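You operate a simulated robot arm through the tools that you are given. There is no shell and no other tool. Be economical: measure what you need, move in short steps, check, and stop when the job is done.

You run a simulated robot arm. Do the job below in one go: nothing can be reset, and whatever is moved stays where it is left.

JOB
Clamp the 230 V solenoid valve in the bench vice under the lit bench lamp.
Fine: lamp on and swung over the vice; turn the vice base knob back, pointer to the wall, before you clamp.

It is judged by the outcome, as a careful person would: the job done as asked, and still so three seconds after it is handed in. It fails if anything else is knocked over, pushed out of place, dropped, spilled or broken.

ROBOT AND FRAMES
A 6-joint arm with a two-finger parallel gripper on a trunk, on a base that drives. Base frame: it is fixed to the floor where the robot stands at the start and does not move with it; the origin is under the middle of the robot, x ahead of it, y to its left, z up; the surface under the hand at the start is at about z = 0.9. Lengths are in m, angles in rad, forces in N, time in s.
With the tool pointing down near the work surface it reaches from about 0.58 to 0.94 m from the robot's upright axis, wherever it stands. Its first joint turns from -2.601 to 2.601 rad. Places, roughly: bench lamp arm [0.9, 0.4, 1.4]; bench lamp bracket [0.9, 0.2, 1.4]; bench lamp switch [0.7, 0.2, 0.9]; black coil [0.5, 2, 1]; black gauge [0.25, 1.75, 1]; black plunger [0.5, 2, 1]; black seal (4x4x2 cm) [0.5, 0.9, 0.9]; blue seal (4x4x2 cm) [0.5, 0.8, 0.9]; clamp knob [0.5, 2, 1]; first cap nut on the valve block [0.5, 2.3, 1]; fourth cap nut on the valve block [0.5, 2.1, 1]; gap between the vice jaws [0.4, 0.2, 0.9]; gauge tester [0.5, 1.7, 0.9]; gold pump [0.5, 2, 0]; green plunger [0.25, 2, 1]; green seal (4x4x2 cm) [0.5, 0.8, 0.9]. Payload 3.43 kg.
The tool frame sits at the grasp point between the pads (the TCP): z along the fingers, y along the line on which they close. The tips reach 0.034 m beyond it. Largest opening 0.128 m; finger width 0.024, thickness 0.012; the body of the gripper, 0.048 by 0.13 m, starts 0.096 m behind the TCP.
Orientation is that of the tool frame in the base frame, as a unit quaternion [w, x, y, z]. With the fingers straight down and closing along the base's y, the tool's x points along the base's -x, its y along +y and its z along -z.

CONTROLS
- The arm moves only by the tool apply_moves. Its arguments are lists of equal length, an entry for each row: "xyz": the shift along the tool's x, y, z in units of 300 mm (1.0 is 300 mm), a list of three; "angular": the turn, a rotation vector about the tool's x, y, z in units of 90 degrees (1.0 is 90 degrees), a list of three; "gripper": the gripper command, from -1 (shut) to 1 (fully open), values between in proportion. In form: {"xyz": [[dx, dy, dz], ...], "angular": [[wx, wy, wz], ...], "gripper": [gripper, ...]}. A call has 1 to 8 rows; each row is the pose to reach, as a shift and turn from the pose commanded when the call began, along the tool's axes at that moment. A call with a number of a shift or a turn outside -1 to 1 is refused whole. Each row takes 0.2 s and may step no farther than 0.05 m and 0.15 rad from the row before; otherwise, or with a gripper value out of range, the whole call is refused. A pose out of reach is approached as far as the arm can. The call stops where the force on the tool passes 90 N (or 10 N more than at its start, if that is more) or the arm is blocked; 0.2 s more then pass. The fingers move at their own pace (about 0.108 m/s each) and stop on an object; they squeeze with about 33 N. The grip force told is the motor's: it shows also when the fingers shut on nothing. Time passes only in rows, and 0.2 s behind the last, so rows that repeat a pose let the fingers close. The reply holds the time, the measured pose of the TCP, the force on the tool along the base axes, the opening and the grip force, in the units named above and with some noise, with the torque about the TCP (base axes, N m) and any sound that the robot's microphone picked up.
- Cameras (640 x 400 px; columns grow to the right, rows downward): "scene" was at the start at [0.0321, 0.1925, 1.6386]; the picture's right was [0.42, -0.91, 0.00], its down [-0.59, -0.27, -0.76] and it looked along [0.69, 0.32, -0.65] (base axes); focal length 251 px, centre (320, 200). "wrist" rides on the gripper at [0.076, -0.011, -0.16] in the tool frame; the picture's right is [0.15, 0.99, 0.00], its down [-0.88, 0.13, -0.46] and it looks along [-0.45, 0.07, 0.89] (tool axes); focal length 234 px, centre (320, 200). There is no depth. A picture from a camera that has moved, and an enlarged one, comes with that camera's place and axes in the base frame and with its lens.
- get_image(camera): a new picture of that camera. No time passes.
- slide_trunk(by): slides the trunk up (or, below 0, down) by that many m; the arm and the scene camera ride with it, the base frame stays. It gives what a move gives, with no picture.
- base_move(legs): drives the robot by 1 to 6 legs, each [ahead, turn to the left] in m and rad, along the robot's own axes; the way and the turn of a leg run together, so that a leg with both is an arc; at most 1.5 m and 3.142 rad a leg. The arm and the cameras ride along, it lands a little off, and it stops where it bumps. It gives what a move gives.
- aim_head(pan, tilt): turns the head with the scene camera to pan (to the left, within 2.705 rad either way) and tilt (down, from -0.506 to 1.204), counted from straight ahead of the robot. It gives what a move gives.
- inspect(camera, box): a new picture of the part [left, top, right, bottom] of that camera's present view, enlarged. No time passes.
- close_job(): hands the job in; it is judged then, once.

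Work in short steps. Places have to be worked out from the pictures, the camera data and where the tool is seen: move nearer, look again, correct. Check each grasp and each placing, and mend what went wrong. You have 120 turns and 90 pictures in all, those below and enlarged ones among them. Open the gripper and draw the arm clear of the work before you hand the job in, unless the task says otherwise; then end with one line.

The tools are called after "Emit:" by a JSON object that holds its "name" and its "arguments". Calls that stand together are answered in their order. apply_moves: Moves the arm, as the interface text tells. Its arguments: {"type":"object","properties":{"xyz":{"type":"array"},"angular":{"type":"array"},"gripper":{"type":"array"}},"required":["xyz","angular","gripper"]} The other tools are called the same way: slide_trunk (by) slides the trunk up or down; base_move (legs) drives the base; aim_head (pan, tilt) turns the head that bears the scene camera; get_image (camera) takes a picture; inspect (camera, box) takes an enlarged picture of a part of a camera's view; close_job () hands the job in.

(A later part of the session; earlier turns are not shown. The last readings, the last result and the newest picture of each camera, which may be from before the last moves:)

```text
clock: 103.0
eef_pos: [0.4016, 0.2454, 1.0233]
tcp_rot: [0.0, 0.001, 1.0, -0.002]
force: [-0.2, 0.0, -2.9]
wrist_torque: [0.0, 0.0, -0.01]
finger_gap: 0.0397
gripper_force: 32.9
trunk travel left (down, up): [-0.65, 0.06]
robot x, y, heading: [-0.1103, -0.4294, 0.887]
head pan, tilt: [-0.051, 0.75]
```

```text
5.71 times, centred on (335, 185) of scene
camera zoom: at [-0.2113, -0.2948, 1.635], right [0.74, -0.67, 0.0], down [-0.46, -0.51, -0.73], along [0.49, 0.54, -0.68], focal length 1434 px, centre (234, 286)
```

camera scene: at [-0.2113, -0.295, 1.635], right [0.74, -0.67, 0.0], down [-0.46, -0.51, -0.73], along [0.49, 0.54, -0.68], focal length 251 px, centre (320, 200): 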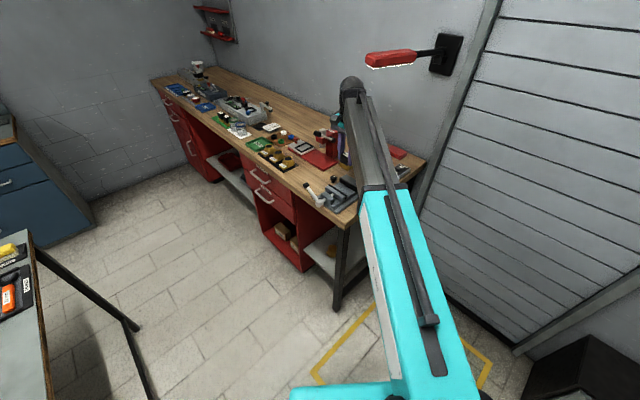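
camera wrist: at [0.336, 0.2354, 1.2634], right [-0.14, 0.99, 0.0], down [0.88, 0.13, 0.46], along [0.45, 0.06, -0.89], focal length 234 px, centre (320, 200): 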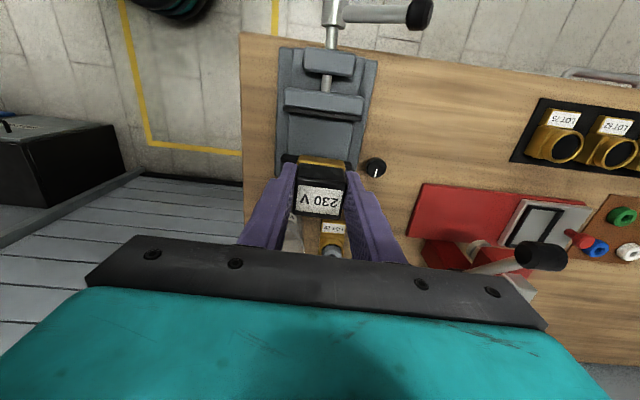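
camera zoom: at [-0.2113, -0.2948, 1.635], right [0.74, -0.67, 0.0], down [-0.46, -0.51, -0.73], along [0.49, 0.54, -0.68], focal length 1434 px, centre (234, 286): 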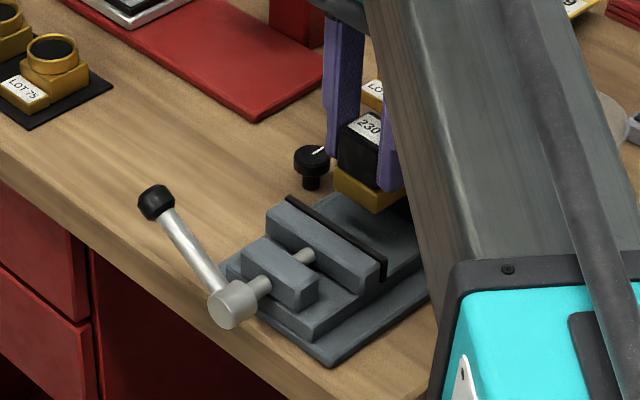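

The valve's brass foot clears the front jaw by about 10 mm; I shift 3 mm forward and lower it in small steps to the bed.

Emit:
{"name": "apply_moves", "arguments": {"xyz": [[0.01, 0.003, 0.03], [0.01, 0.003, 0.06], [0.01, 0.003, 0.09], [0.01, 0.003, 0.115]], "angular": [[0, 0, 0], [0, 0, 0], [0, 0, 0], [0, 0, 0]], "gripper": [-1, -1, -1, -1]}}

Emit:
{"name": "inspect", "arguments": {"camera": "wrist", "box": [240, 80, 400, 240]}}

```text
clock: 104.0
eef_pos: [0.4008, 0.2452, 0.9895]
tcp_rot: [0.0, 0.001, 1.0, -0.001]
force: [0.0, 0.2, -3.3]
wrist_torque: [-0.01, 0.02, -0.04]
finger_gap: 0.0397
gripper_force: 32.9
trunk travel left (down, up): [-0.65, 0.06]
robot x, y, heading: [-0.1075, -0.4308, 0.884]
head pan, tilt: [-0.051, 0.75]
```

```text
2.50 times, centred on (320, 160) of wrist
camera zoom: at [0.3252, 0.235, 1.1481], right [-0.15, 0.99, 0.0], down [0.88, 0.13, 0.46], along [0.45, 0.06, -0.89], focal length 585 px, centre (320, 300)
```

zoom: 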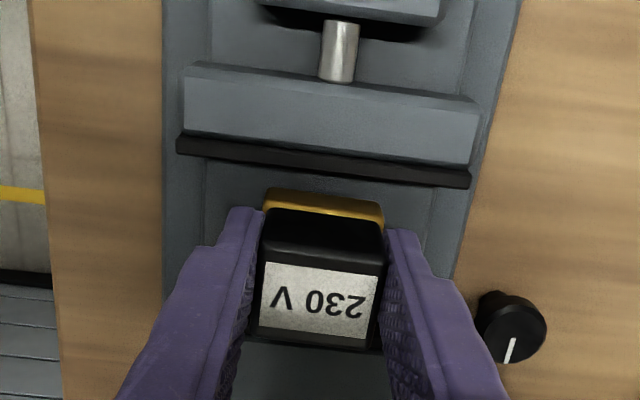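

Still free. I continue down in 3–4 mm steps until it rests.

Emit:
{"name": "apply_moves", "arguments": {"xyz": [[0, 0, 0.015], [0, 0, 0.027], [0, 0, 0.037]], "angular": [[0, 0, 0], [0, 0, 0], [0, 0, 0]], "gripper": [-1, -1, -1]}}

```text
clock: 104.8
eef_pos: [0.3998, 0.2453, 0.9836]
tcp_rot: [0.003, 0.0, 1.0, 0.002]
force: [5.6, 5.4, 41.8]
wrist_torque: [-0.24, 0.01, -0.02]
finger_gap: 0.0392
gripper_force: 33.3
trunk travel left (down, up): [-0.65, 0.06]
robot x, y, heading: [-0.1096, -0.4305, 0.886]
head pan, tilt: [-0.051, 0.75]
```

It rests on the vice bed (42 N at bottom z ≈ 0.925). I ease the push, open and rise.

Emit:
{"name": "apply_moves", "arguments": {"xyz": [[0, 0, -0.015], [0, 0, -0.015], [0, 0, -0.015], [0, 0, -0.1], [0, 0, -0.2], [0, 0, -0.35]], "angular": [[0, 0, 0], [0, 0, 0], [0, 0, 0], [0, 0, 0], [0, 0, 0], [0, 0, 0]], "gripper": [-0.1, -0.1, -0.1, -0.1, -0.1, -0.1]}}

Emit:
{"name": "get_image", "arguments": {"camera": "wrist"}}

Emit:
{"name": "inspect", "arguments": {"camera": "scene", "box": [300, 150, 370, 220]}}

```text
clock: 106.2
eef_pos: [0.3984, 0.2472, 1.0844]
tcp_rot: [0.0, 0.001, 1.0, -0.002]
force: [-0.8, -0.4, -0.8]
wrist_torque: [0.05, -0.03, -0.02]
finger_gap: 0.0576
gripper_force: 0.0
trunk travel left (down, up): [-0.65, 0.06]
robot x, y, heading: [-0.1084, -0.4282, 0.889]
head pan, tilt: [-0.051, 0.75]
```

```text
23 pictures are left
camera wrist: at [0.3231, 0.2366, 1.2445], right [-0.15, 0.99, 0.0], down [0.88, 0.13, 0.46], along [0.45, 0.06, -0.89], focal length 234 px, centre (320, 200)
```

wrist: 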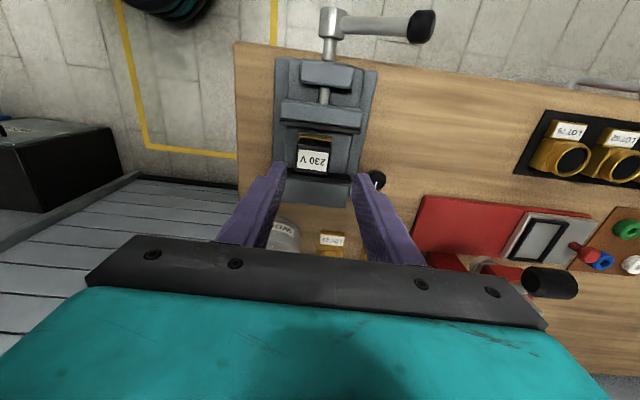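

```text
5.71 times, centred on (335, 185) of scene
camera zoom: at [-0.2117, -0.2955, 1.6349], right [0.74, -0.67, 0.0], down [-0.46, -0.51, -0.73], along [0.49, 0.54, -0.68], focal length 1434 px, centre (234, 286)
```

zoom: 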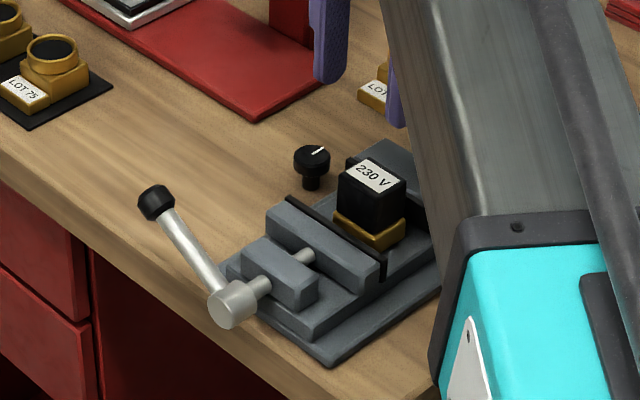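

The valve stands upright between the jaws. Now the lever: cap at about (0.268, 0.32, 0.988), hub (0.272, 0.246, 0.937). I'll grip the cap with fingers closing along x so it can pivot in the pads; I move above it and yaw 90°.

Emit:
{"name": "apply_moves", "arguments": {"xyz": [[0.06, 0.03, 0], [0.12, 0.06, 0], [0.18, 0.09, 0], [0.24, 0.13, 0], [0.3, 0.16, 0], [0.35, 0.19, 0], [0.4, 0.22, 0], [0.433, 0.243, 0]], "angular": [[0, 0, -0.094], [0, 0, -0.188], [0, 0, -0.282], [0, 0, -0.376], [0, 0, -0.47], [0, 0, -0.564], [0, 0, -0.658], [0, 0, -0.75]], "gripper": [-0.1, -0.1, -0.1, -0.1, -0.1, -0.1, -0.1, -0.1]}}

Emit:
{"name": "apply_moves", "arguments": {"xyz": [[0, 0, 0], [0, 0, 0], [0, 0, 0]], "angular": [[0, 0, -0.085], [0, 0, -0.17], [0, 0, -0.25]], "gripper": [-0.1, -0.1, -0.1]}}

Emit:
{"name": "get_image", "arguments": {"camera": "wrist"}}

```text
clock: 108.0
eef_pos: [0.2703, 0.3193, 1.0822]
tcp_rot: [-0.001, -0.557, 0.831, -0.001]
force: [0.7, -0.8, 1.1]
wrist_torque: [-0.01, -0.01, -0.03]
finger_gap: 0.0575
gripper_force: 0.1
trunk travel left (down, up): [-0.65, 0.06]
robot x, y, heading: [-0.1095, -0.4296, 0.888]
head pan, tilt: [-0.051, 0.75]
```

```text
clock: 108.8
eef_pos: [0.2699, 0.319, 1.0821]
tcp_rot: [0.001, 0.707, -0.707, 0.001]
force: [0.2, -0.9, 0.3]
wrist_torque: [0.02, -0.02, 0.02]
finger_gap: 0.0576
gripper_force: 0.2
trunk travel left (down, up): [-0.65, 0.06]
robot x, y, heading: [-0.1068, -0.4296, 0.886]
head pan, tilt: [-0.051, 0.75]
```

```text
21 pictures are left
camera wrist: at [0.2818, 0.2441, 1.2426], right [-0.99, -0.15, 0.0], down [-0.13, 0.88, 0.45], along [-0.07, 0.45, -0.89], focal length 234 px, centre (320, 200)
```

wrist: 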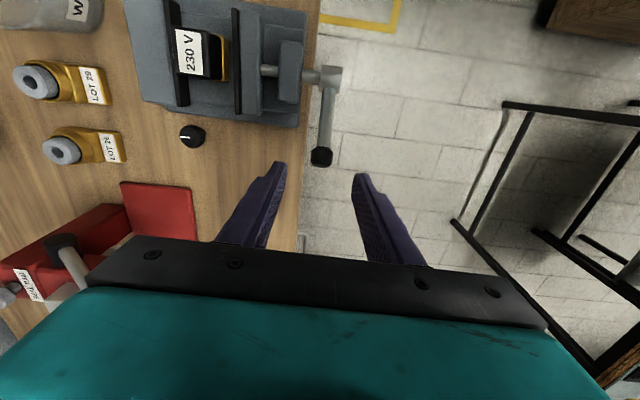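

The cap is centred between the fingers. I descend onto it and close.

Emit:
{"name": "apply_moves", "arguments": {"xyz": [[0.006, 0, 0.1], [0.006, 0, 0.2], [0.006, 0, 0.31], [0.006, 0, 0.31], [0.006, 0, 0.31], [0.006, 0, 0.31]], "angular": [[0, 0, 0], [0, 0, 0], [0, 0, 0], [0, 0, 0], [0, 0, 0], [0, 0, 0]], "gripper": [-0.1, -0.1, -0.1, -1, -1, -1]}}

Emit:
{"name": "get_image", "arguments": {"camera": "wrist"}}

```text
clock: 110.2
eef_pos: [0.2679, 0.3157, 0.9898]
tcp_rot: [0.001, 0.708, -0.706, 0.001]
force: [-7.5, -2.4, -7.2]
wrist_torque: [0.53, -0.39, 0.86]
finger_gap: 0.0246
gripper_force: 45.0
trunk travel left (down, up): [-0.65, 0.06]
robot x, y, heading: [-0.1067, -0.4317, 0.887]
head pan, tilt: [-0.051, 0.75]
```

```text
20 pictures are left
camera wrist: at [0.28, 0.2414, 1.1501], right [-0.99, -0.15, 0.0], down [-0.13, 0.88, 0.45], along [-0.07, 0.45, -0.89], focal length 234 px, centre (320, 200)
```

wrist: 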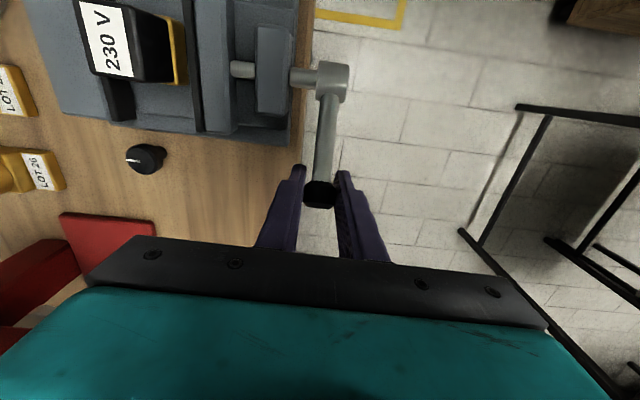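

Cap gripped (24.6 mm). I turn the lever clockwise (up and over to the right) by about 23° as a test.

Emit:
{"name": "apply_moves", "arguments": {"xyz": [[0.039, 0, -0.043], [0.087, 0, -0.077]], "angular": [[0, 0, 0], [0, 0, 0]], "gripper": [-1, -1]}}

Emit:
{"name": "get_image", "arguments": {"camera": "wrist"}}

```text
clock: 110.8
eef_pos: [0.2682, 0.2951, 1.0152]
tcp_rot: [0.002, -0.707, 0.707, 0.0]
force: [-11.2, 18.6, 1.6]
wrist_torque: [1.21, -0.4, 0.56]
finger_gap: 0.0247
gripper_force: 45.0
trunk travel left (down, up): [-0.65, 0.06]
robot x, y, heading: [-0.1068, -0.4324, 0.89]
head pan, tilt: [-0.051, 0.75]
```

```text
19 pictures are left
camera wrist: at [0.2801, 0.2185, 1.1744], right [-0.99, -0.15, 0.0], down [-0.13, 0.88, 0.46], along [-0.07, 0.45, -0.89], focal length 234 px, centre (320, 200)
```

wrist: 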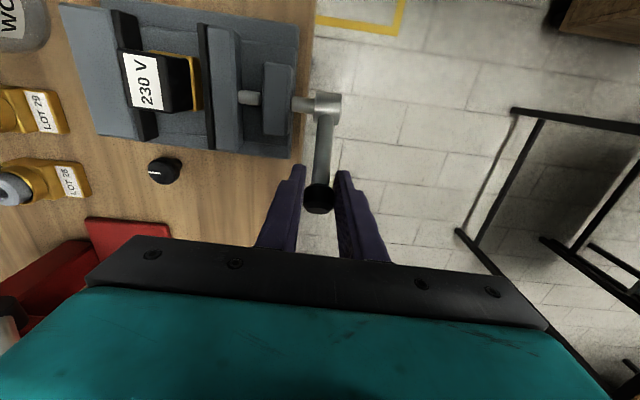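

The lever turns with modest resistance. I continue over the top.

Emit:
{"name": "apply_moves", "arguments": {"xyz": [[0.043, 0, -0.02], [0.086, 0, -0.03], [0.13, 0, -0.038], [0.173, 0, -0.04], [0.215, 0, -0.035], [0.256, 0, -0.025]], "angular": [[0, 0, 0], [0, 0, 0], [0, 0, 0], [0, 0, 0], [0, 0, 0], [0, 0, 0]], "gripper": [-1, -1, -1, -1, -1, -1]}}

Emit:
{"name": "get_image", "arguments": {"camera": "wrist"}}

```text
clock: 112.2
eef_pos: [0.2701, 0.2134, 1.0223]
tcp_rot: [-0.001, -0.706, 0.708, -0.003]
force: [-0.8, 0.2, 0.2]
wrist_torque: [-0.04, 0.0, -0.03]
finger_gap: 0.0
gripper_force: 33.3
trunk travel left (down, up): [-0.65, 0.06]
robot x, y, heading: [-0.108, -0.4321, 0.889]
head pan, tilt: [-0.051, 0.75]
```

```text
18 pictures are left
camera wrist: at [0.2821, 0.1389, 1.1821], right [-0.99, -0.15, 0.0], down [-0.13, 0.88, 0.45], along [-0.07, 0.45, -0.89], focal length 234 px, centre (320, 200)
```

wrist: 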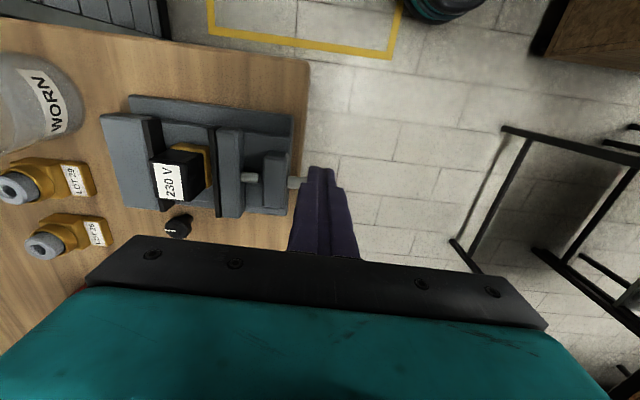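

The fingers slipped off the cap. The scene camera should show the lever and jaw now.

Emit:
{"name": "inspect", "arguments": {"camera": "scene", "box": [290, 140, 380, 220]}}

```text
5.00 times, centred on (335, 180) of scene
camera zoom: at [-0.2117, -0.2952, 1.635], right [0.74, -0.67, 0.0], down [-0.46, -0.51, -0.73], along [0.49, 0.54, -0.68], focal length 1255 px, centre (245, 300)
```

zoom: 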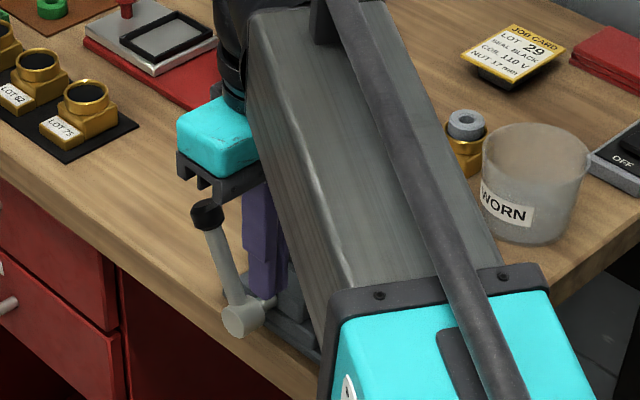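

The lever is now at about 71° (cap ≈ (0.267, 0.279, 1.03)). I go up and over, open, and regrip lower on the rod so the cap cannot slip out.

Emit:
{"name": "apply_moves", "arguments": {"xyz": [[0, 0, -0.14], [0, 0, -0.28], [-0.09, 0, -0.28], [-0.18, 0, -0.28], [-0.18, 0, -0.28]], "angular": [[0, 0, 0], [0, 0, 0], [0, 0, 0], [0, 0, 0], [0, 0, 0]], "gripper": [-1, -0.1, -0.1, -0.1, -0.1]}}

Emit:
{"name": "get_image", "arguments": {"camera": "wrist"}}

```text
clock: 113.4
eef_pos: [0.2708, 0.27, 1.1039]
tcp_rot: [0.002, 0.707, -0.707, 0.001]
force: [0.2, 0.3, 0.3]
wrist_torque: [0.03, -0.02, 0.01]
finger_gap: 0.0574
gripper_force: 0.0
trunk travel left (down, up): [-0.65, 0.06]
robot x, y, heading: [-0.1035, -0.4303, 0.894]
head pan, tilt: [-0.051, 0.75]
```

```text
16 pictures are left
camera wrist: at [0.2822, 0.1944, 1.2637], right [-0.99, -0.15, 0.0], down [-0.13, 0.88, 0.45], along [-0.07, 0.45, -0.89], focal length 234 px, centre (320, 200)
```

wrist: 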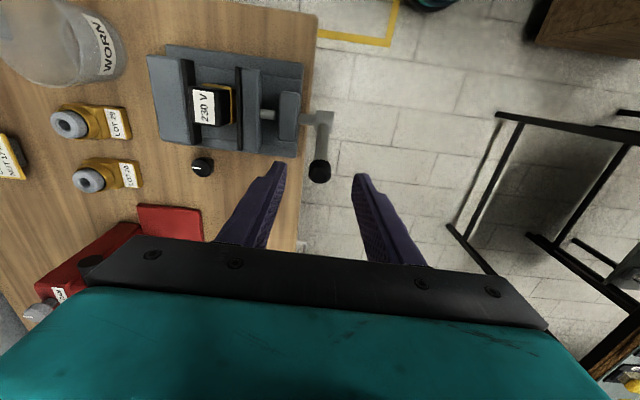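

The jaw has moved toward the valve. I descend onto the rod and close.

Emit:
{"name": "apply_moves", "arguments": {"xyz": [[0.01, 0, 0.12], [0.01, 0, 0.24], [0.01, 0, 0.355], [0.01, 0, 0.355], [0.01, 0, 0.355], [0.01, 0, 0.355]], "angular": [[0, 0, 0], [0, 0, 0], [0, 0, 0], [0, 0, 0], [0, 0, 0], [0, 0, 0]], "gripper": [-0.1, -0.1, -0.1, -1, -1, -1]}}

```text
clock: 114.8
eef_pos: [0.2694, 0.2655, 0.9968]
tcp_rot: [0.002, 0.707, -0.707, 0.002]
force: [-4.0, 0.2, -2.8]
wrist_torque: [0.08, -0.17, 0.07]
finger_gap: 0.0241
gripper_force: 45.1
trunk travel left (down, up): [-0.65, 0.06]
robot x, y, heading: [-0.107, -0.4293, 0.892]
head pan, tilt: [-0.051, 0.75]
```

Gripped on rod and cap. I rotate rigidly with the lever, tilting the tool along, by about 42°.

Emit:
{"name": "apply_moves", "arguments": {"xyz": [[0.031, 0, -0.007], [0.063, 0, -0.01], [0.095, 0, -0.008], [0.126, 0, -0.001], [0.156, 0, 0.01]], "angular": [[0, -0.094, 0], [0, -0.188, 0], [0, -0.282, 0], [0, -0.376, 0], [0, -0.47, 0]], "gripper": [-1, -1, -1, -1, -1]}}

Emit:
{"name": "get_image", "arguments": {"camera": "wrist"}}

```text
clock: 116.0
eef_pos: [0.272, 0.2163, 0.9951]
tcp_rot: [-0.253, 0.661, -0.66, -0.253]
force: [-1.9, -6.0, 3.6]
wrist_torque: [-0.23, -0.16, -0.16]
finger_gap: 0.0219
gripper_force: 45.2
trunk travel left (down, up): [-0.65, 0.06]
robot x, y, heading: [-0.1061, -0.4289, 0.886]
head pan, tilt: [-0.051, 0.75]
```

```text
15 pictures are left
camera wrist: at [0.282, 0.0536, 1.0624], right [-0.99, -0.11, -0.1], down [-0.13, 0.35, 0.93], along [-0.07, 0.93, -0.36], focal length 234 px, centre (320, 200)
```

wrist: 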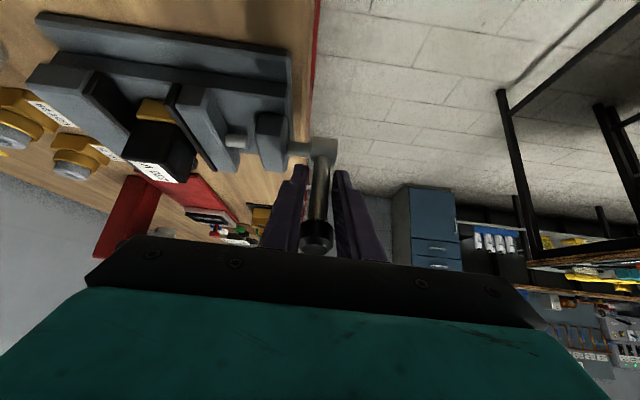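

The lever follows. I zoom on the jaws.

Emit:
{"name": "inspect", "arguments": {"camera": "wrist", "box": [100, 50, 300, 200]}}

```text
2.67 times, centred on (200, 125) of wrist
camera zoom: at [0.282, 0.0536, 1.0624], right [-0.99, -0.11, -0.1], down [-0.13, 0.35, 0.93], along [-0.07, 0.93, -0.36], focal length 624 px, centre (640, 400)
```

zoom: 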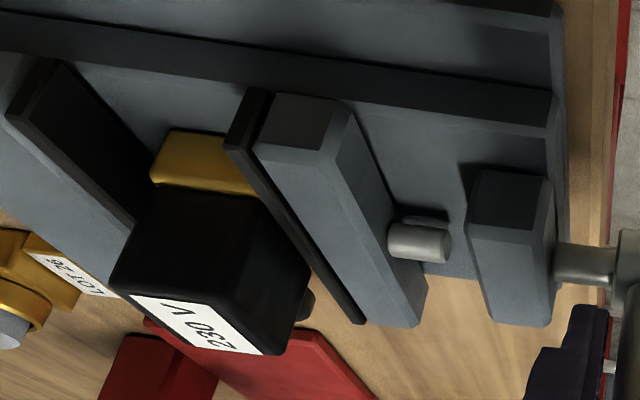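

The front pad has nearly reached the valve; the fixed jaw still has a gap. I continue the arc with the present tilt, in small rows, watching the force.

Emit:
{"name": "apply_moves", "arguments": {"xyz": [[0.028, 0, 0], [0.056, 0, 0], [0.084, 0, 0.002], [0.112, 0, 0.005]], "angular": [[0, -0.02, 0], [0, -0.04, 0], [0, -0.06, 0], [0, -0.08, 0]], "gripper": [-1, -1, -1, -1]}}

Emit:
{"name": "get_image", "arguments": {"camera": "wrist"}}

```text
clock: 117.0
eef_pos: [0.2718, 0.1919, 0.9673]
tcp_rot: [0.293, -0.644, 0.644, 0.293]
force: [-0.3, -3.8, -0.8]
wrist_torque: [-0.09, 0.0, 0.0]
finger_gap: 0.0003
gripper_force: 32.8
trunk travel left (down, up): [-0.65, 0.06]
robot x, y, heading: [-0.1089, -0.4271, 0.886]
head pan, tilt: [-0.051, 0.75]
```

```text
13 pictures are left
camera wrist: at [0.2837, 0.0226, 1.0157], right [-0.99, -0.1, -0.11], down [-0.13, 0.23, 0.96], along [-0.07, 0.97, -0.24], focal length 234 px, centre (320, 200)
```

wrist: 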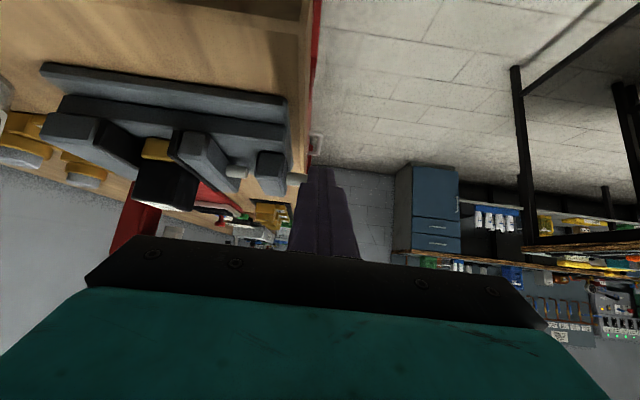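

The fingers slipped off again. I check the lever's position from the scene camera.

Emit:
{"name": "inspect", "arguments": {"camera": "scene", "box": [290, 140, 380, 220]}}

```text
5.00 times, centred on (335, 180) of scene
camera zoom: at [-0.2109, -0.2949, 1.6345], right [0.74, -0.67, 0.0], down [-0.46, -0.51, -0.73], along [0.49, 0.54, -0.68], focal length 1255 px, centre (245, 300)
```

zoom: 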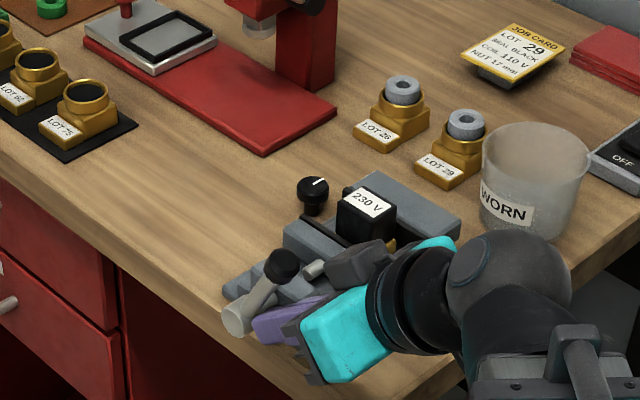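

The lever is at about 117°, so a positive push is better than friction. I withdraw to the right, rise, and set the tool upright with shut fingers above the lever.

Emit:
{"name": "apply_moves", "arguments": {"xyz": [[0.098, 0, -0.113], [0.125, 0, -0.245], [0.012, 0, -0.343], [-0.102, 0, -0.442], [-0.203, 0, -0.529], [-0.29, 0, -0.429], [-0.378, 0, -0.328], [-0.465, 0, -0.227]], "angular": [[0, 0, 0], [0, 0, 0], [0, 0.09, 0], [0, 0.18, 0], [0, 0.27, 0], [0, 0.36, 0], [0, 0.45, 0], [0, 0.54, 0]], "gripper": [-1, -1, -1, -1, -1, -1, -1, -1]}}

Emit:
{"name": "get_image", "arguments": {"camera": "wrist"}}

```text
clock: 118.8
eef_pos: [0.2721, 0.236, 1.1223]
tcp_rot: [0.003, -0.707, 0.708, 0.004]
force: [0.2, -0.1, -0.5]
wrist_torque: [0.0, 0.01, 0.02]
finger_gap: 0.0
gripper_force: 33.0
out of reach, approached as far as the arm can: row 1, 2, 3, 4
trunk travel left (down, up): [-0.65, 0.06]
robot x, y, heading: [-0.1084, -0.4308, 0.89]
head pan, tilt: [-0.051, 0.75]
```

```text
11 pictures are left
camera wrist: at [0.2826, 0.1583, 1.2801], right [-0.99, -0.15, 0.0], down [-0.13, 0.88, 0.46], along [-0.07, 0.46, -0.89], focal length 234 px, centre (320, 200)
```

wrist: 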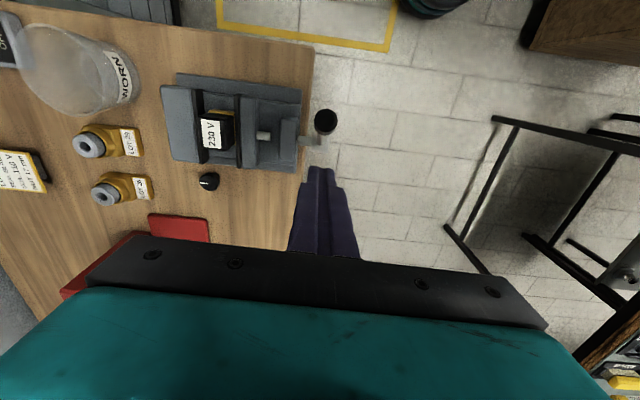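

The cap is at about (0.272, 0.197, 1.03). I descend left of it and push right and downwards along its arc.

Emit:
{"name": "apply_moves", "arguments": {"xyz": [[-0.05, 0, 0.08], [-0.08, 0, 0.2], [-0.08, 0, 0.34], [0.003, 0, 0.34]], "angular": [[0, 0, 0], [0, 0, 0], [0, 0, 0], [0, 0, 0]], "gripper": [-1, -1, -1, -1]}}

Emit:
{"name": "apply_moves", "arguments": {"xyz": [[0.04, 0, 0.003], [0.08, 0, 0.015], [0.12, 0, 0.04], [0.155, 0, 0.075], [0.185, 0, 0.115]], "angular": [[0, 0, 0], [0, 0, 0], [0, 0, 0], [0, 0, 0], [0, 0, 0]], "gripper": [-1, -1, -1, -1, -1]}}

Emit:
{"name": "inspect", "arguments": {"camera": "scene", "box": [290, 140, 380, 220]}}

```text
clock: 119.8
eef_pos: [0.2697, 0.2345, 1.0196]
tcp_rot: [0.005, -0.707, 0.707, 0.004]
force: [0.4, -0.9, 0.6]
wrist_torque: [-0.01, 0.01, -0.01]
finger_gap: 0.0002
gripper_force: 33.2
trunk travel left (down, up): [-0.65, 0.06]
robot x, y, heading: [-0.1072, -0.4296, 0.889]
head pan, tilt: [-0.051, 0.75]
```

```text
clock: 120.8
eef_pos: [0.2697, 0.2062, 1.0119]
tcp_rot: [-0.024, 0.71, -0.703, -0.016]
force: [-4.8, 7.5, 25.0]
wrist_torque: [-0.02, 0.26, 0.13]
finger_gap: 0.0003
gripper_force: 33.2
trunk travel left (down, up): [-0.65, 0.06]
robot x, y, heading: [-0.1027, -0.4308, 0.884]
head pan, tilt: [-0.051, 0.75]
stopped in row 4: the force on the tool passed its limit at 108 N (the readings are from after the stop); the commanded pose is now the measured one
```

```text
5.00 times, centred on (335, 180) of scene
camera zoom: at [-0.2128, -0.297, 1.6351], right [0.74, -0.67, 0.0], down [-0.46, -0.51, -0.73], along [0.49, 0.54, -0.68], focal length 1255 px, centre (245, 300)
```

zoom: 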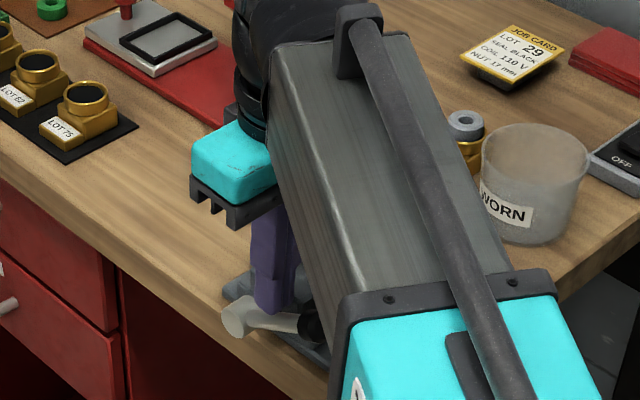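

The push stopped at 108 N with the lever near 147°. I rise and look at the jaws from the wrist.

Emit:
{"name": "apply_moves", "arguments": {"xyz": [[0, 0, -0.1], [0, 0, -0.25], [0, 0, -0.37]], "angular": [[0, 0, 0], [0, 0, 0], [0, 0, 0]], "gripper": [-1, -1, -1]}}

Emit:
{"name": "inspect", "arguments": {"camera": "wrist", "box": [160, 80, 360, 205]}}

```text
clock: 121.6
eef_pos: [0.2706, 0.1993, 1.1217]
tcp_rot: [-0.021, 0.709, -0.705, -0.014]
force: [-0.6, -0.8, -0.2]
wrist_torque: [-0.01, -0.01, 0.03]
finger_gap: 0.0
gripper_force: 32.5
trunk travel left (down, up): [-0.65, 0.06]
robot x, y, heading: [-0.1057, -0.428, 0.888]
head pan, tilt: [-0.051, 0.75]
```

```text
3.20 times, centred on (260, 142) of wrist
camera zoom: at [0.281, 0.1157, 1.2766], right [-0.99, -0.15, -0.02], down [-0.14, 0.86, 0.5], along [-0.06, 0.49, -0.87], focal length 749 px, centre (512, 384)
```

zoom: 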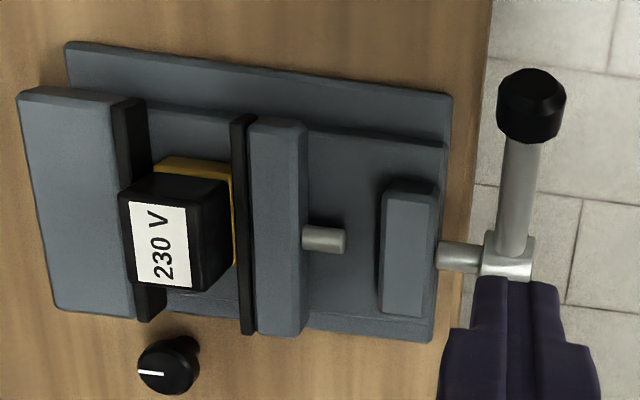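

The front jaw now touches the valve; only 1–2 mm at most may remain at the fixed jaw. The lever is at ~142° (cap at y ≈ 0.161), so I press down on the cap from above until it resists firmly.

Emit:
{"name": "apply_moves", "arguments": {"xyz": [[0.08, 0, 0.03], [0.135, 0, 0.12], [0.135, 0, 0.22], [0.14, 0, 0.26], [0.145, 0, 0.3], [0.15, 0, 0.34]], "angular": [[0, 0, 0], [0, 0, 0], [0, 0, 0], [0, 0, 0], [0, 0, 0], [0, 0, 0]], "gripper": [-1, -1, -1, -1, -1, -1]}}

```text
clock: 123.0
eef_pos: [0.2725, 0.1594, 1.0361]
tcp_rot: [-0.032, 0.708, -0.705, -0.016]
force: [-7.2, -9.5, 51.8]
wrist_torque: [-0.31, 0.26, -0.07]
finger_gap: 0.0
gripper_force: 33.1
trunk travel left (down, up): [-0.65, 0.06]
robot x, y, heading: [-0.1068, -0.4297, 0.885]
head pan, tilt: [-0.051, 0.75]
stopped in row 6: the force on the tool passed its limit at 104 N (the readings are from after the stop); the commanded pose is now the measured one
```

Firm resistance: 104 N on the cap with hardly any motion, so the vice is tight. I lift off and inspect both jaw contacts.

Emit:
{"name": "apply_moves", "arguments": {"xyz": [[0, 0, -0.08], [0, 0, -0.2], [-0.1, 0, -0.3], [-0.25, -0.05, -0.3], [-0.4, -0.1, -0.3]], "angular": [[0, 0, 0], [0, 0, 0], [0, 0, 0], [0, 0, 0], [0, 0, 0]], "gripper": [-1, -1, -1, -1, -1]}}

Emit:
{"name": "inspect", "arguments": {"camera": "wrist", "box": [160, 40, 360, 165]}}

```text
clock: 124.2
eef_pos: [0.3006, 0.2778, 1.1253]
tcp_rot: [-0.03, 0.709, -0.705, -0.015]
force: [-0.4, -0.2, -0.6]
wrist_torque: [0.01, -0.01, -0.04]
finger_gap: 0.0001
gripper_force: 33.1
trunk travel left (down, up): [-0.65, 0.06]
robot x, y, heading: [-0.1078, -0.4269, 0.891]
head pan, tilt: [-0.051, 0.75]
```

```text
3.20 times, centred on (260, 102) of wrist
camera zoom: at [0.3091, 0.1921, 1.2804], right [-0.99, -0.15, -0.03], down [-0.14, 0.85, 0.51], along [-0.05, 0.51, -0.86], focal length 749 px, centre (512, 512)
```

zoom: 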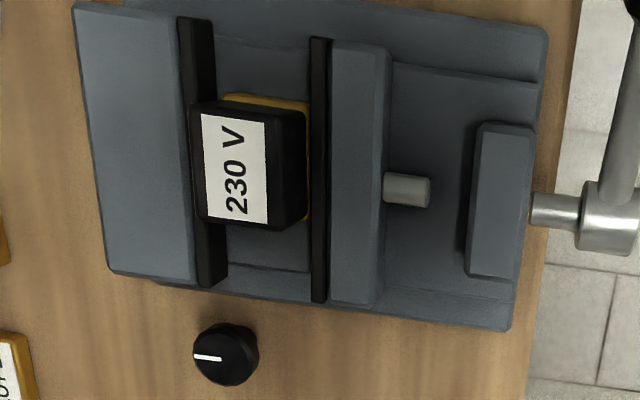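

Front pad contacts the foot; the rear contact is hard to judge from above. I take a low side view from the right, as earlier, to check the fixed jaw.

Emit:
{"name": "apply_moves", "arguments": {"xyz": [[0.08, -0.066, -0.02], [0.155, -0.133, -0.02], [0.23, -0.2, -0.02], [0.31, -0.266, -0.02], [0.383, -0.333, 0]], "angular": [[0, -0.094, 0], [0, -0.188, 0], [0, -0.282, 0], [0, -0.376, 0], [0, -0.47, 0]], "gripper": [-1, -1, -1, -1, -1]}}

Emit:
{"name": "get_image", "arguments": {"camera": "wrist"}}

```text
clock: 125.3
eef_pos: [0.4029, 0.1635, 1.1219]
tcp_rot: [-0.282, 0.655, -0.646, -0.271]
force: [-0.4, 0.8, -0.3]
wrist_torque: [0.0, 0.0, 0.0]
finger_gap: 0.0
gripper_force: 33.2
trunk travel left (down, up): [-0.65, 0.06]
robot x, y, heading: [-0.1076, -0.4252, 0.89]
head pan, tilt: [-0.051, 0.75]
```

```text
7 pictures are left
camera wrist: at [0.4135, -0.0044, 1.1783], right [-0.99, -0.11, -0.13], down [-0.15, 0.28, 0.95], along [-0.07, 0.95, -0.29], focal length 234 px, centre (320, 200)
```

wrist: 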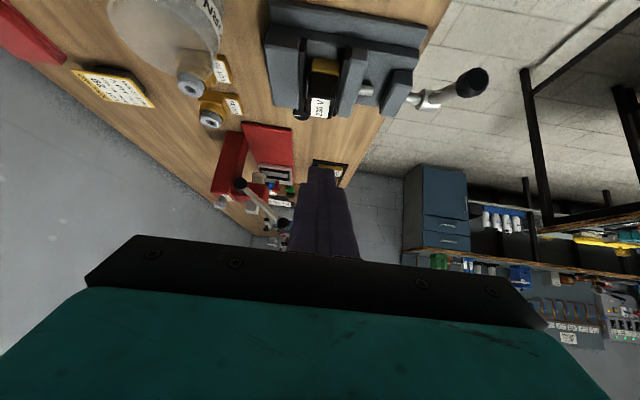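

Emit:
{"name": "inspect", "arguments": {"camera": "wrist", "box": [280, 30, 380, 125]}}

```text
4.21 times, centred on (330, 78) of wrist
camera zoom: at [0.4135, -0.0044, 1.1783], right [-0.99, -0.11, -0.13], down [-0.15, 0.28, 0.95], along [-0.07, 0.95, -0.29], focal length 986 px, centre (278, 716)
```

zoom: 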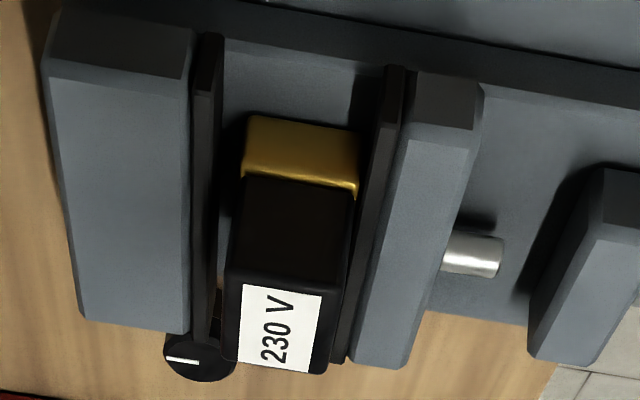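

The side view shows the front pad on the valve but still about 7 mm at the fixed jaw, so it is not clamped yet. The lever is at ~148°; I return above its cap to press slowly and see whether it yields over time.

Emit:
{"name": "apply_moves", "arguments": {"xyz": [[0.01, 0.07, 0], [0.02, 0.14, 0], [0.03, 0.21, 0], [0.04, 0.29, 0.01], [0.055, 0.36, 0.02], [0.067, 0.437, 0.027]], "angular": [[0, 0.085, 0], [0, 0.17, 0], [0, 0.255, 0], [0, 0.34, 0], [0, 0.425, 0], [0, 0.511, 0]], "gripper": [-1, -1, -1, -1, -1, -1]}}

Emit:
{"name": "apply_moves", "arguments": {"xyz": [[0, 0, 0.08], [0, 0, 0.16], [0, 0, 0.2], [0, 0, 0.22], [0, 0, 0.235], [0, 0, 0.235], [0, 0, 0.235], [0, 0, 0.235]], "angular": [[0, 0, 0], [0, 0, 0], [0, 0, 0], [0, 0, 0], [0, 0, 0], [0, 0, 0], [0, 0, 0], [0, 0, 0]], "gripper": [-1, -1, -1, -1, -1, -1, -1, -1]}}

```text
clock: 126.8
eef_pos: [0.2719, 0.1545, 1.1001]
tcp_rot: [-0.006, 0.708, -0.706, 0.009]
force: [-0.1, 0.0, -0.7]
wrist_torque: [-0.01, 0.01, -0.01]
finger_gap: 0.0002
gripper_force: 33.4
trunk travel left (down, up): [-0.65, 0.06]
robot x, y, heading: [-0.1069, -0.4309, 0.893]
head pan, tilt: [-0.051, 0.75]
```

```text
clock: 128.6
eef_pos: [0.273, 0.153, 1.0356]
tcp_rot: [-0.012, 0.709, -0.705, 0.006]
force: [9.3, 5.5, 75.3]
wrist_torque: [0.69, -0.19, 0.14]
finger_gap: 0.0
gripper_force: 33.3
trunk travel left (down, up): [-0.65, 0.06]
robot x, y, heading: [-0.1031, -0.4306, 0.885]
head pan, tilt: [-0.051, 0.75]
```

The lever holds 75 N without yielding: it is at its end stop (148°), mirror-like to its start. The valve measures only ~32–34 mm along x but ~40–42 mm along y, so it must be turned 90° to be gripped. I first swing the lever back: lift off and reverse the base slightly for room.

Emit:
{"name": "apply_moves", "arguments": {"xyz": [[0, 0, -0.04], [0, 0, -0.1]], "angular": [[0, 0, 0], [0, 0, 0]], "gripper": [-1, -1]}}

Emit:
{"name": "base_move", "arguments": {"legs": [[-0.06, 0]]}}

```text
clock: 129.2
eef_pos: [0.2712, 0.1541, 1.0584]
tcp_rot: [-0.004, 0.709, -0.706, 0.007]
force: [0.2, -0.2, -0.1]
wrist_torque: [-0.04, 0.01, -0.02]
finger_gap: 0.0
gripper_force: 33.0
trunk travel left (down, up): [-0.65, 0.06]
robot x, y, heading: [-0.1048, -0.4293, 0.889]
head pan, tilt: [-0.051, 0.75]
```

```text
clock: 130.2
eef_pos: [0.2344, 0.1071, 1.0612]
tcp_rot: [-0.007, 0.709, -0.705, 0.007]
force: [-0.3, -0.1, 1.0]
wrist_torque: [0.06, -0.03, 0.02]
finger_gap: 0.0002
gripper_force: 33.5
trunk travel left (down, up): [-0.65, 0.06]
robot x, y, heading: [-0.146, -0.4778, 0.89]
head pan, tilt: [-0.051, 0.75]
```

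Now I lower beside the cap on its right and push it left, up and over.

Emit:
{"name": "apply_moves", "arguments": {"xyz": [[-0.01, -0.06, 0.05], [-0.03, -0.125, 0.1], [-0.043, -0.125, 0.22]], "angular": [[0, 0, 0], [0, 0, 0], [0, 0, 0]], "gripper": [-1, -1, -1]}}

Emit:
{"name": "apply_moves", "arguments": {"xyz": [[-0.052, 0, -0.01], [-0.117, 0, -0.067], [-0.183, 0, -0.117], [-0.267, 0, -0.167], [-0.35, 0, -0.183], [-0.433, 0, -0.167], [-0.517, 0, -0.133], [-0.6, 0, -0.067]], "angular": [[0, 0, 0], [0, 0, 0], [0, 0, 0], [0, 0, 0], [0, 0, 0], [0, 0, 0], [0, 0, 0], [0, 0, 0]], "gripper": [-1, -1, -1, -1, -1, -1, -1, -1]}}

```text
clock: 131.0
eef_pos: [0.2727, 0.1221, 0.9963]
tcp_rot: [-0.006, 0.709, -0.705, 0.007]
force: [-1.2, 0.1, 0.1]
wrist_torque: [-0.01, 0.0, 0.02]
finger_gap: 0.0
gripper_force: 33.5
trunk travel left (down, up): [-0.65, 0.06]
robot x, y, heading: [-0.1478, -0.4749, 0.883]
head pan, tilt: [-0.051, 0.75]
```

```text
clock: 132.8
eef_pos: [0.2703, 0.2926, 1.0205]
tcp_rot: [-0.007, 0.708, -0.706, 0.008]
force: [-2.2, -33.8, 34.9]
wrist_torque: [-0.67, -0.11, 0.37]
finger_gap: 0.0003
gripper_force: 32.9
trunk travel left (down, up): [-0.65, 0.06]
robot x, y, heading: [-0.1405, -0.4778, 0.885]
head pan, tilt: [-0.051, 0.75]
```

The lever is back at its open stop. I rise, go above the valve and restore the yaw to close along y.

Emit:
{"name": "apply_moves", "arguments": {"xyz": [[0.05, 0, -0.1], [0.07, -0.03, -0.2], [0.09, -0.1, -0.267], [0.11, -0.18, -0.267], [0.13, -0.26, -0.267], [0.14, -0.33, -0.267], [0.15, -0.39, -0.267], [0.157, -0.433, -0.267]], "angular": [[0, 0, 0.094], [0, 0, 0.188], [0, 0, 0.282], [0, 0, 0.376], [0, 0, 0.47], [0, 0, 0.564], [0, 0, 0.658], [0, 0, 0.75]], "gripper": [-1, -1, -0.1, -0.1, -0.1, -0.1, -0.1, -0.1]}}

Emit:
{"name": "apply_moves", "arguments": {"xyz": [[0, 0, 0], [0, 0, 0], [0, 0, 0]], "angular": [[0, 0, 0.085], [0, 0, 0.17], [0, 0, 0.25]], "gripper": [-0.1, -0.1, -0.1]}}

Emit:
{"name": "inspect", "arguments": {"camera": "wrist", "box": [240, 60, 400, 220]}}

```text
clock: 134.6
eef_pos: [0.4011, 0.2543, 1.095]
tcp_rot: [0.009, -0.196, 0.981, -0.003]
force: [-0.3, 0.6, 0.2]
wrist_torque: [-0.01, -0.01, 0.02]
finger_gap: 0.0577
gripper_force: 0.1
trunk travel left (down, up): [-0.65, 0.06]
robot x, y, heading: [-0.1432, -0.4788, 0.886]
head pan, tilt: [-0.051, 0.75]
```

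```text
clock: 135.4
eef_pos: [0.4002, 0.2546, 1.096]
tcp_rot: [0.01, -0.001, 1.0, -0.001]
force: [-0.7, -0.5, -0.1]
wrist_torque: [-0.01, -0.01, -0.01]
finger_gap: 0.0575
gripper_force: 0.1
trunk travel left (down, up): [-0.65, 0.06]
robot x, y, heading: [-0.1505, -0.4781, 0.886]
head pan, tilt: [-0.051, 0.75]
```

```text
2.50 times, centred on (320, 140) of wrist
camera zoom: at [0.3219, 0.2433, 1.2543], right [-0.15, 0.99, 0.0], down [0.87, 0.13, 0.47], along [0.47, 0.07, -0.88], focal length 585 px, centre (320, 350)
```

zoom: 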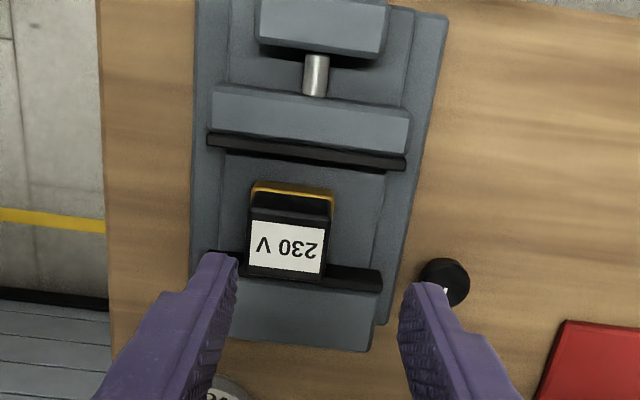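

Now the picture clearly shows the brass foot is longer along y (~45 mm) than along x (~34 mm), confirming the need to turn it. Valve centre ≈ (0.410, 0.241). I descend over the coil, keeping the tips above jaw height, and grip.

Emit:
{"name": "apply_moves", "arguments": {"xyz": [[-0.033, -0.043, 0.06], [-0.033, -0.043, 0.16], [-0.033, -0.043, 0.26], [-0.033, -0.043, 0.35], [-0.033, -0.043, 0.35], [-0.033, -0.043, 0.35], [-0.033, -0.043, 0.35]], "angular": [[0, 0.013, 0], [0, 0.013, 0], [0, 0.013, 0], [0, 0.013, 0], [0, 0.013, 0], [0, 0.013, 0], [0, 0.013, 0]], "gripper": [-0.1, -0.1, -0.1, -0.1, -1, -1, -1]}}

```text
clock: 137.0
eef_pos: [0.4143, 0.2433, 0.9918]
tcp_rot: [-0.001, -0.002, 1.0, -0.001]
force: [0.1, 0.2, -0.1]
wrist_torque: [-0.02, 0.03, -0.02]
finger_gap: 0.0396
gripper_force: 33.3
trunk travel left (down, up): [-0.65, 0.06]
robot x, y, heading: [-0.1445, -0.4793, 0.885]
head pan, tilt: [-0.051, 0.75]
```

Gripped (39.6 mm). I lift clear of the jaws and turn the valve 90°.

Emit:
{"name": "apply_moves", "arguments": {"xyz": [[0, 0, -0.12], [0, 0, -0.24], [0, 0, -0.25], [0, 0, -0.25], [0, 0, -0.25], [0, 0, -0.25], [0, 0, -0.25], [0, 0, -0.25]], "angular": [[0, 0, 0], [0, 0, 0], [0, 0, -0.094], [0, 0, -0.188], [0, 0, -0.282], [0, 0, -0.376], [0, 0, -0.47], [0, 0, -0.564]], "gripper": [-1, -1, -1, -1, -1, -1, -1, -1]}}

Emit:
{"name": "apply_moves", "arguments": {"xyz": [[0, 0, 0], [0, 0, 0], [0, 0, 0], [0, 0, 0], [0, 0, 0]], "angular": [[0, 0, -0.09], [0, 0, -0.18], [0, 0, -0.27], [0, 0, -0.36], [0, 0, -0.436]], "gripper": [-1, -1, -1, -1, -1]}}

Emit:
{"name": "inspect", "arguments": {"camera": "wrist", "box": [200, 60, 400, 230]}}

```text
clock: 138.8
eef_pos: [0.412, 0.2409, 1.0671]
tcp_rot: [-0.001, -0.432, 0.902, -0.001]
force: [0.0, 0.3, -2.8]
wrist_torque: [0.01, 0.02, -0.01]
finger_gap: 0.04
gripper_force: 33.4
trunk travel left (down, up): [-0.65, 0.06]
robot x, y, heading: [-0.1448, -0.4773, 0.886]
head pan, tilt: [-0.051, 0.75]
```

```text
clock: 140.0
eef_pos: [0.4134, 0.2412, 1.0678]
tcp_rot: [0.001, 0.71, -0.704, 0.0]
force: [-0.2, -0.1, -3.0]
wrist_torque: [0.03, -0.04, -0.02]
finger_gap: 0.0391
gripper_force: 33.1
trunk travel left (down, up): [-0.65, 0.06]
robot x, y, heading: [-0.1459, -0.4788, 0.887]
head pan, tilt: [-0.051, 0.75]
```

```text
2.35 times, centred on (300, 145) of wrist
camera zoom: at [0.4249, 0.166, 1.2265], right [-0.99, -0.15, 0.0], down [-0.14, 0.88, 0.45], along [-0.07, 0.45, -0.89], focal length 551 px, centre (367, 329)
```

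zoom: 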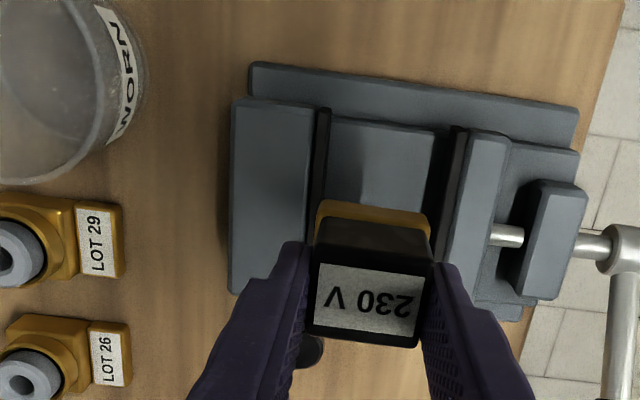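

The brass foot now spans 44 mm along x, centred at 0.4136; the open gap is 0.378–0.4385. I shift 4 mm forward and lower it to the bed.

Emit:
{"name": "apply_moves", "arguments": {"xyz": [[-0.012, 0.014, 0.02], [-0.012, 0.014, 0.1], [-0.012, 0.014, 0.18], [-0.012, 0.014, 0.23], [-0.012, 0.014, 0.245], [-0.012, 0.014, 0.255]], "angular": [[0, 0, 0], [0, 0, 0], [0, 0, 0], [0, 0, 0], [0, 0, 0], [0, 0, 0]], "gripper": [-1, -1, -1, -1, -1, -1]}}

```text
clock: 141.4
eef_pos: [0.4086, 0.2439, 0.9916]
tcp_rot: [0.0, 0.709, -0.705, 0.0]
force: [1.5, 1.6, 6.1]
wrist_torque: [-0.14, -0.12, 0.02]
finger_gap: 0.0396
gripper_force: 33.0
trunk travel left (down, up): [-0.65, 0.06]
robot x, y, heading: [-0.1442, -0.4764, 0.892]
head pan, tilt: [-0.051, 0.75]
```

It rests on the bed. I release, rise and go to the left of the lever cap with fingers shut.

Emit:
{"name": "apply_moves", "arguments": {"xyz": [[0, 0, 0], [0, 0, 0], [0, 0, -0.1], [0, 0, -0.22], [0, 0, -0.33]], "angular": [[0, 0, 0], [0, 0, 0], [0, 0, 0], [0, 0, 0], [0, 0, 0]], "gripper": [-0.1, -0.1, -0.1, -0.1, -0.1]}}

Emit:
{"name": "apply_moves", "arguments": {"xyz": [[-0.1, 0.1, 0], [-0.21, 0.2, 0], [-0.32, 0.3, 0], [-0.427, 0.4, 0], [-0.427, 0.46, 0.02], [-0.427, 0.46, 0.15], [-0.427, 0.46, 0.28], [-0.427, 0.46, 0.315]], "angular": [[0, 0, 0], [0, 0, 0], [0, 0, 0], [0, 0, 0], [0, 0, 0], [0, 0, 0], [0, 0, 0], [0, 0, 0]], "gripper": [-0.1, -1, -1, -1, -1, -1, -1, -1]}}

Emit:
{"name": "get_image", "arguments": {"camera": "wrist"}}

```text
clock: 142.6
eef_pos: [0.4057, 0.2429, 1.0889]
tcp_rot: [0.001, 0.709, -0.705, 0.001]
force: [-0.5, -0.3, -0.2]
wrist_torque: [0.03, 0.03, 0.03]
finger_gap: 0.0576
gripper_force: 0.0
trunk travel left (down, up): [-0.65, 0.06]
robot x, y, heading: [-0.1453, -0.48, 0.89]
head pan, tilt: [-0.051, 0.75]
```

```text
clock: 144.4
eef_pos: [0.268, 0.3679, 0.996]
tcp_rot: [0.0, 0.709, -0.705, 0.0]
force: [0.0, 0.2, -0.9]
wrist_torque: [0.05, -0.02, 0.0]
finger_gap: 0.0001
gripper_force: 32.7
out of reach, approached as far as the arm can: row 3, 4, 5, 6, 7
trunk travel left (down, up): [-0.65, 0.06]
robot x, y, heading: [-0.1459, -0.4766, 0.895]
head pan, tilt: [-0.051, 0.75]
```

```text
3 pictures are left
camera wrist: at [0.2793, 0.2936, 1.155], right [-0.99, -0.15, 0.0], down [-0.13, 0.88, 0.46], along [-0.07, 0.45, -0.89], focal length 234 px, centre (320, 200)
```

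wrist: 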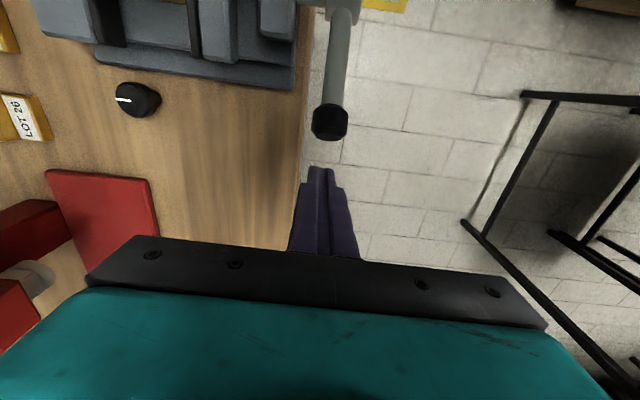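

The finger is beside the cap on its left. I push it over along its arc.

Emit:
{"name": "apply_moves", "arguments": {"xyz": [[0.038, 0, -0.005], [0.103, 0.01, -0.063], [0.17, 0.01, -0.113], [0.253, 0.01, -0.163], [0.337, 0.01, -0.18], [0.42, 0.01, -0.163], [0.47, 0.01, -0.145], [0.52, 0.01, -0.12]], "angular": [[0, 0, 0], [0, 0, 0], [0, 0, 0], [0, 0, 0], [0, 0, 0], [0, 0, 0], [0, 0, 0], [0, 0, 0]], "gripper": [-1, -1, -1, -1, -1, -1, -1, -1]}}

```text
clock: 146.2
eef_pos: [0.2674, 0.2156, 1.0318]
tcp_rot: [0.002, 0.708, -0.706, -0.001]
force: [-0.9, -0.6, -1.2]
wrist_torque: [-0.01, -0.01, 0.0]
finger_gap: 0.0001
gripper_force: 32.9
trunk travel left (down, up): [-0.65, 0.06]
robot x, y, heading: [-0.1455, -0.4779, 0.891]
head pan, tilt: [-0.051, 0.75]
```

No resistance so far. I push on further and downwards.

Emit:
{"name": "apply_moves", "arguments": {"xyz": [[0.03, 0, 0.02], [0.06, 0, 0.045], [0.09, 0, 0.075], [0.115, 0, 0.105]], "angular": [[0, 0, 0], [0, 0, 0], [0, 0, 0], [0, 0, 0]], "gripper": [-1, -1, -1, -1]}}

Emit:
{"name": "get_image", "arguments": {"camera": "wrist"}}

```text
clock: 147.1
eef_pos: [0.2667, 0.1968, 1.0167]
tcp_rot: [-0.017, 0.712, -0.702, -0.01]
force: [-4.3, 4.8, 26.8]
wrist_torque: [-0.13, 0.13, 0.06]
finger_gap: 0.0
gripper_force: 32.7
trunk travel left (down, up): [-0.65, 0.06]
robot x, y, heading: [-0.1472, -0.4756, 0.893]
head pan, tilt: [-0.051, 0.75]
stopped in row 4: the force on the tool passed its limit at 103 N (the readings are from after the stop); the commanded pose is now the measured one
```

```text
2 pictures are left
camera wrist: at [0.2772, 0.1151, 1.1735], right [-0.99, -0.16, -0.02], down [-0.15, 0.86, 0.49], along [-0.06, 0.48, -0.87], focal length 234 px, centre (320, 200)
```

wrist: 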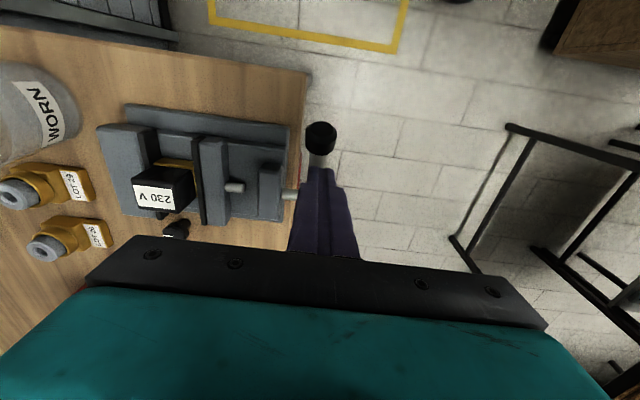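

The lever again reached about the same end with firm resistance, now with the foot spanning the jaws. I press once more on the cap from above to seat it fully.

Emit:
{"name": "apply_moves", "arguments": {"xyz": [[0, 0, -0.1], [0.06, 0, -0.16], [0.135, 0, -0.13], [0.135, 0, -0.04], [0.135, 0, 0.0], [0.135, 0, 0.03], [0.135, 0, 0.05], [0.135, 0, 0.065]], "angular": [[0, 0, 0], [0, 0, 0], [0, 0, 0], [0, 0, 0], [0, 0, 0], [0, 0, 0], [0, 0, 0], [0, 0, 0]], "gripper": [-1, -1, -1, -1, -1, -1, -1, -1]}}

```text
clock: 148.2
eef_pos: [0.2685, 0.1507, 1.0373]
tcp_rot: [-0.026, 0.71, -0.704, -0.008]
force: [-9.3, -17.4, 55.9]
wrist_torque: [-0.1, 0.2, 0.15]
finger_gap: 0.0
gripper_force: 33.1
trunk travel left (down, up): [-0.65, 0.06]
robot x, y, heading: [-0.1434, -0.4775, 0.887]
head pan, tilt: [-0.051, 0.75]
stopped in row 5: the force on the tool passed its limit at 106 N (the readings are from after the stop); the commanded pose is now the measured one
```

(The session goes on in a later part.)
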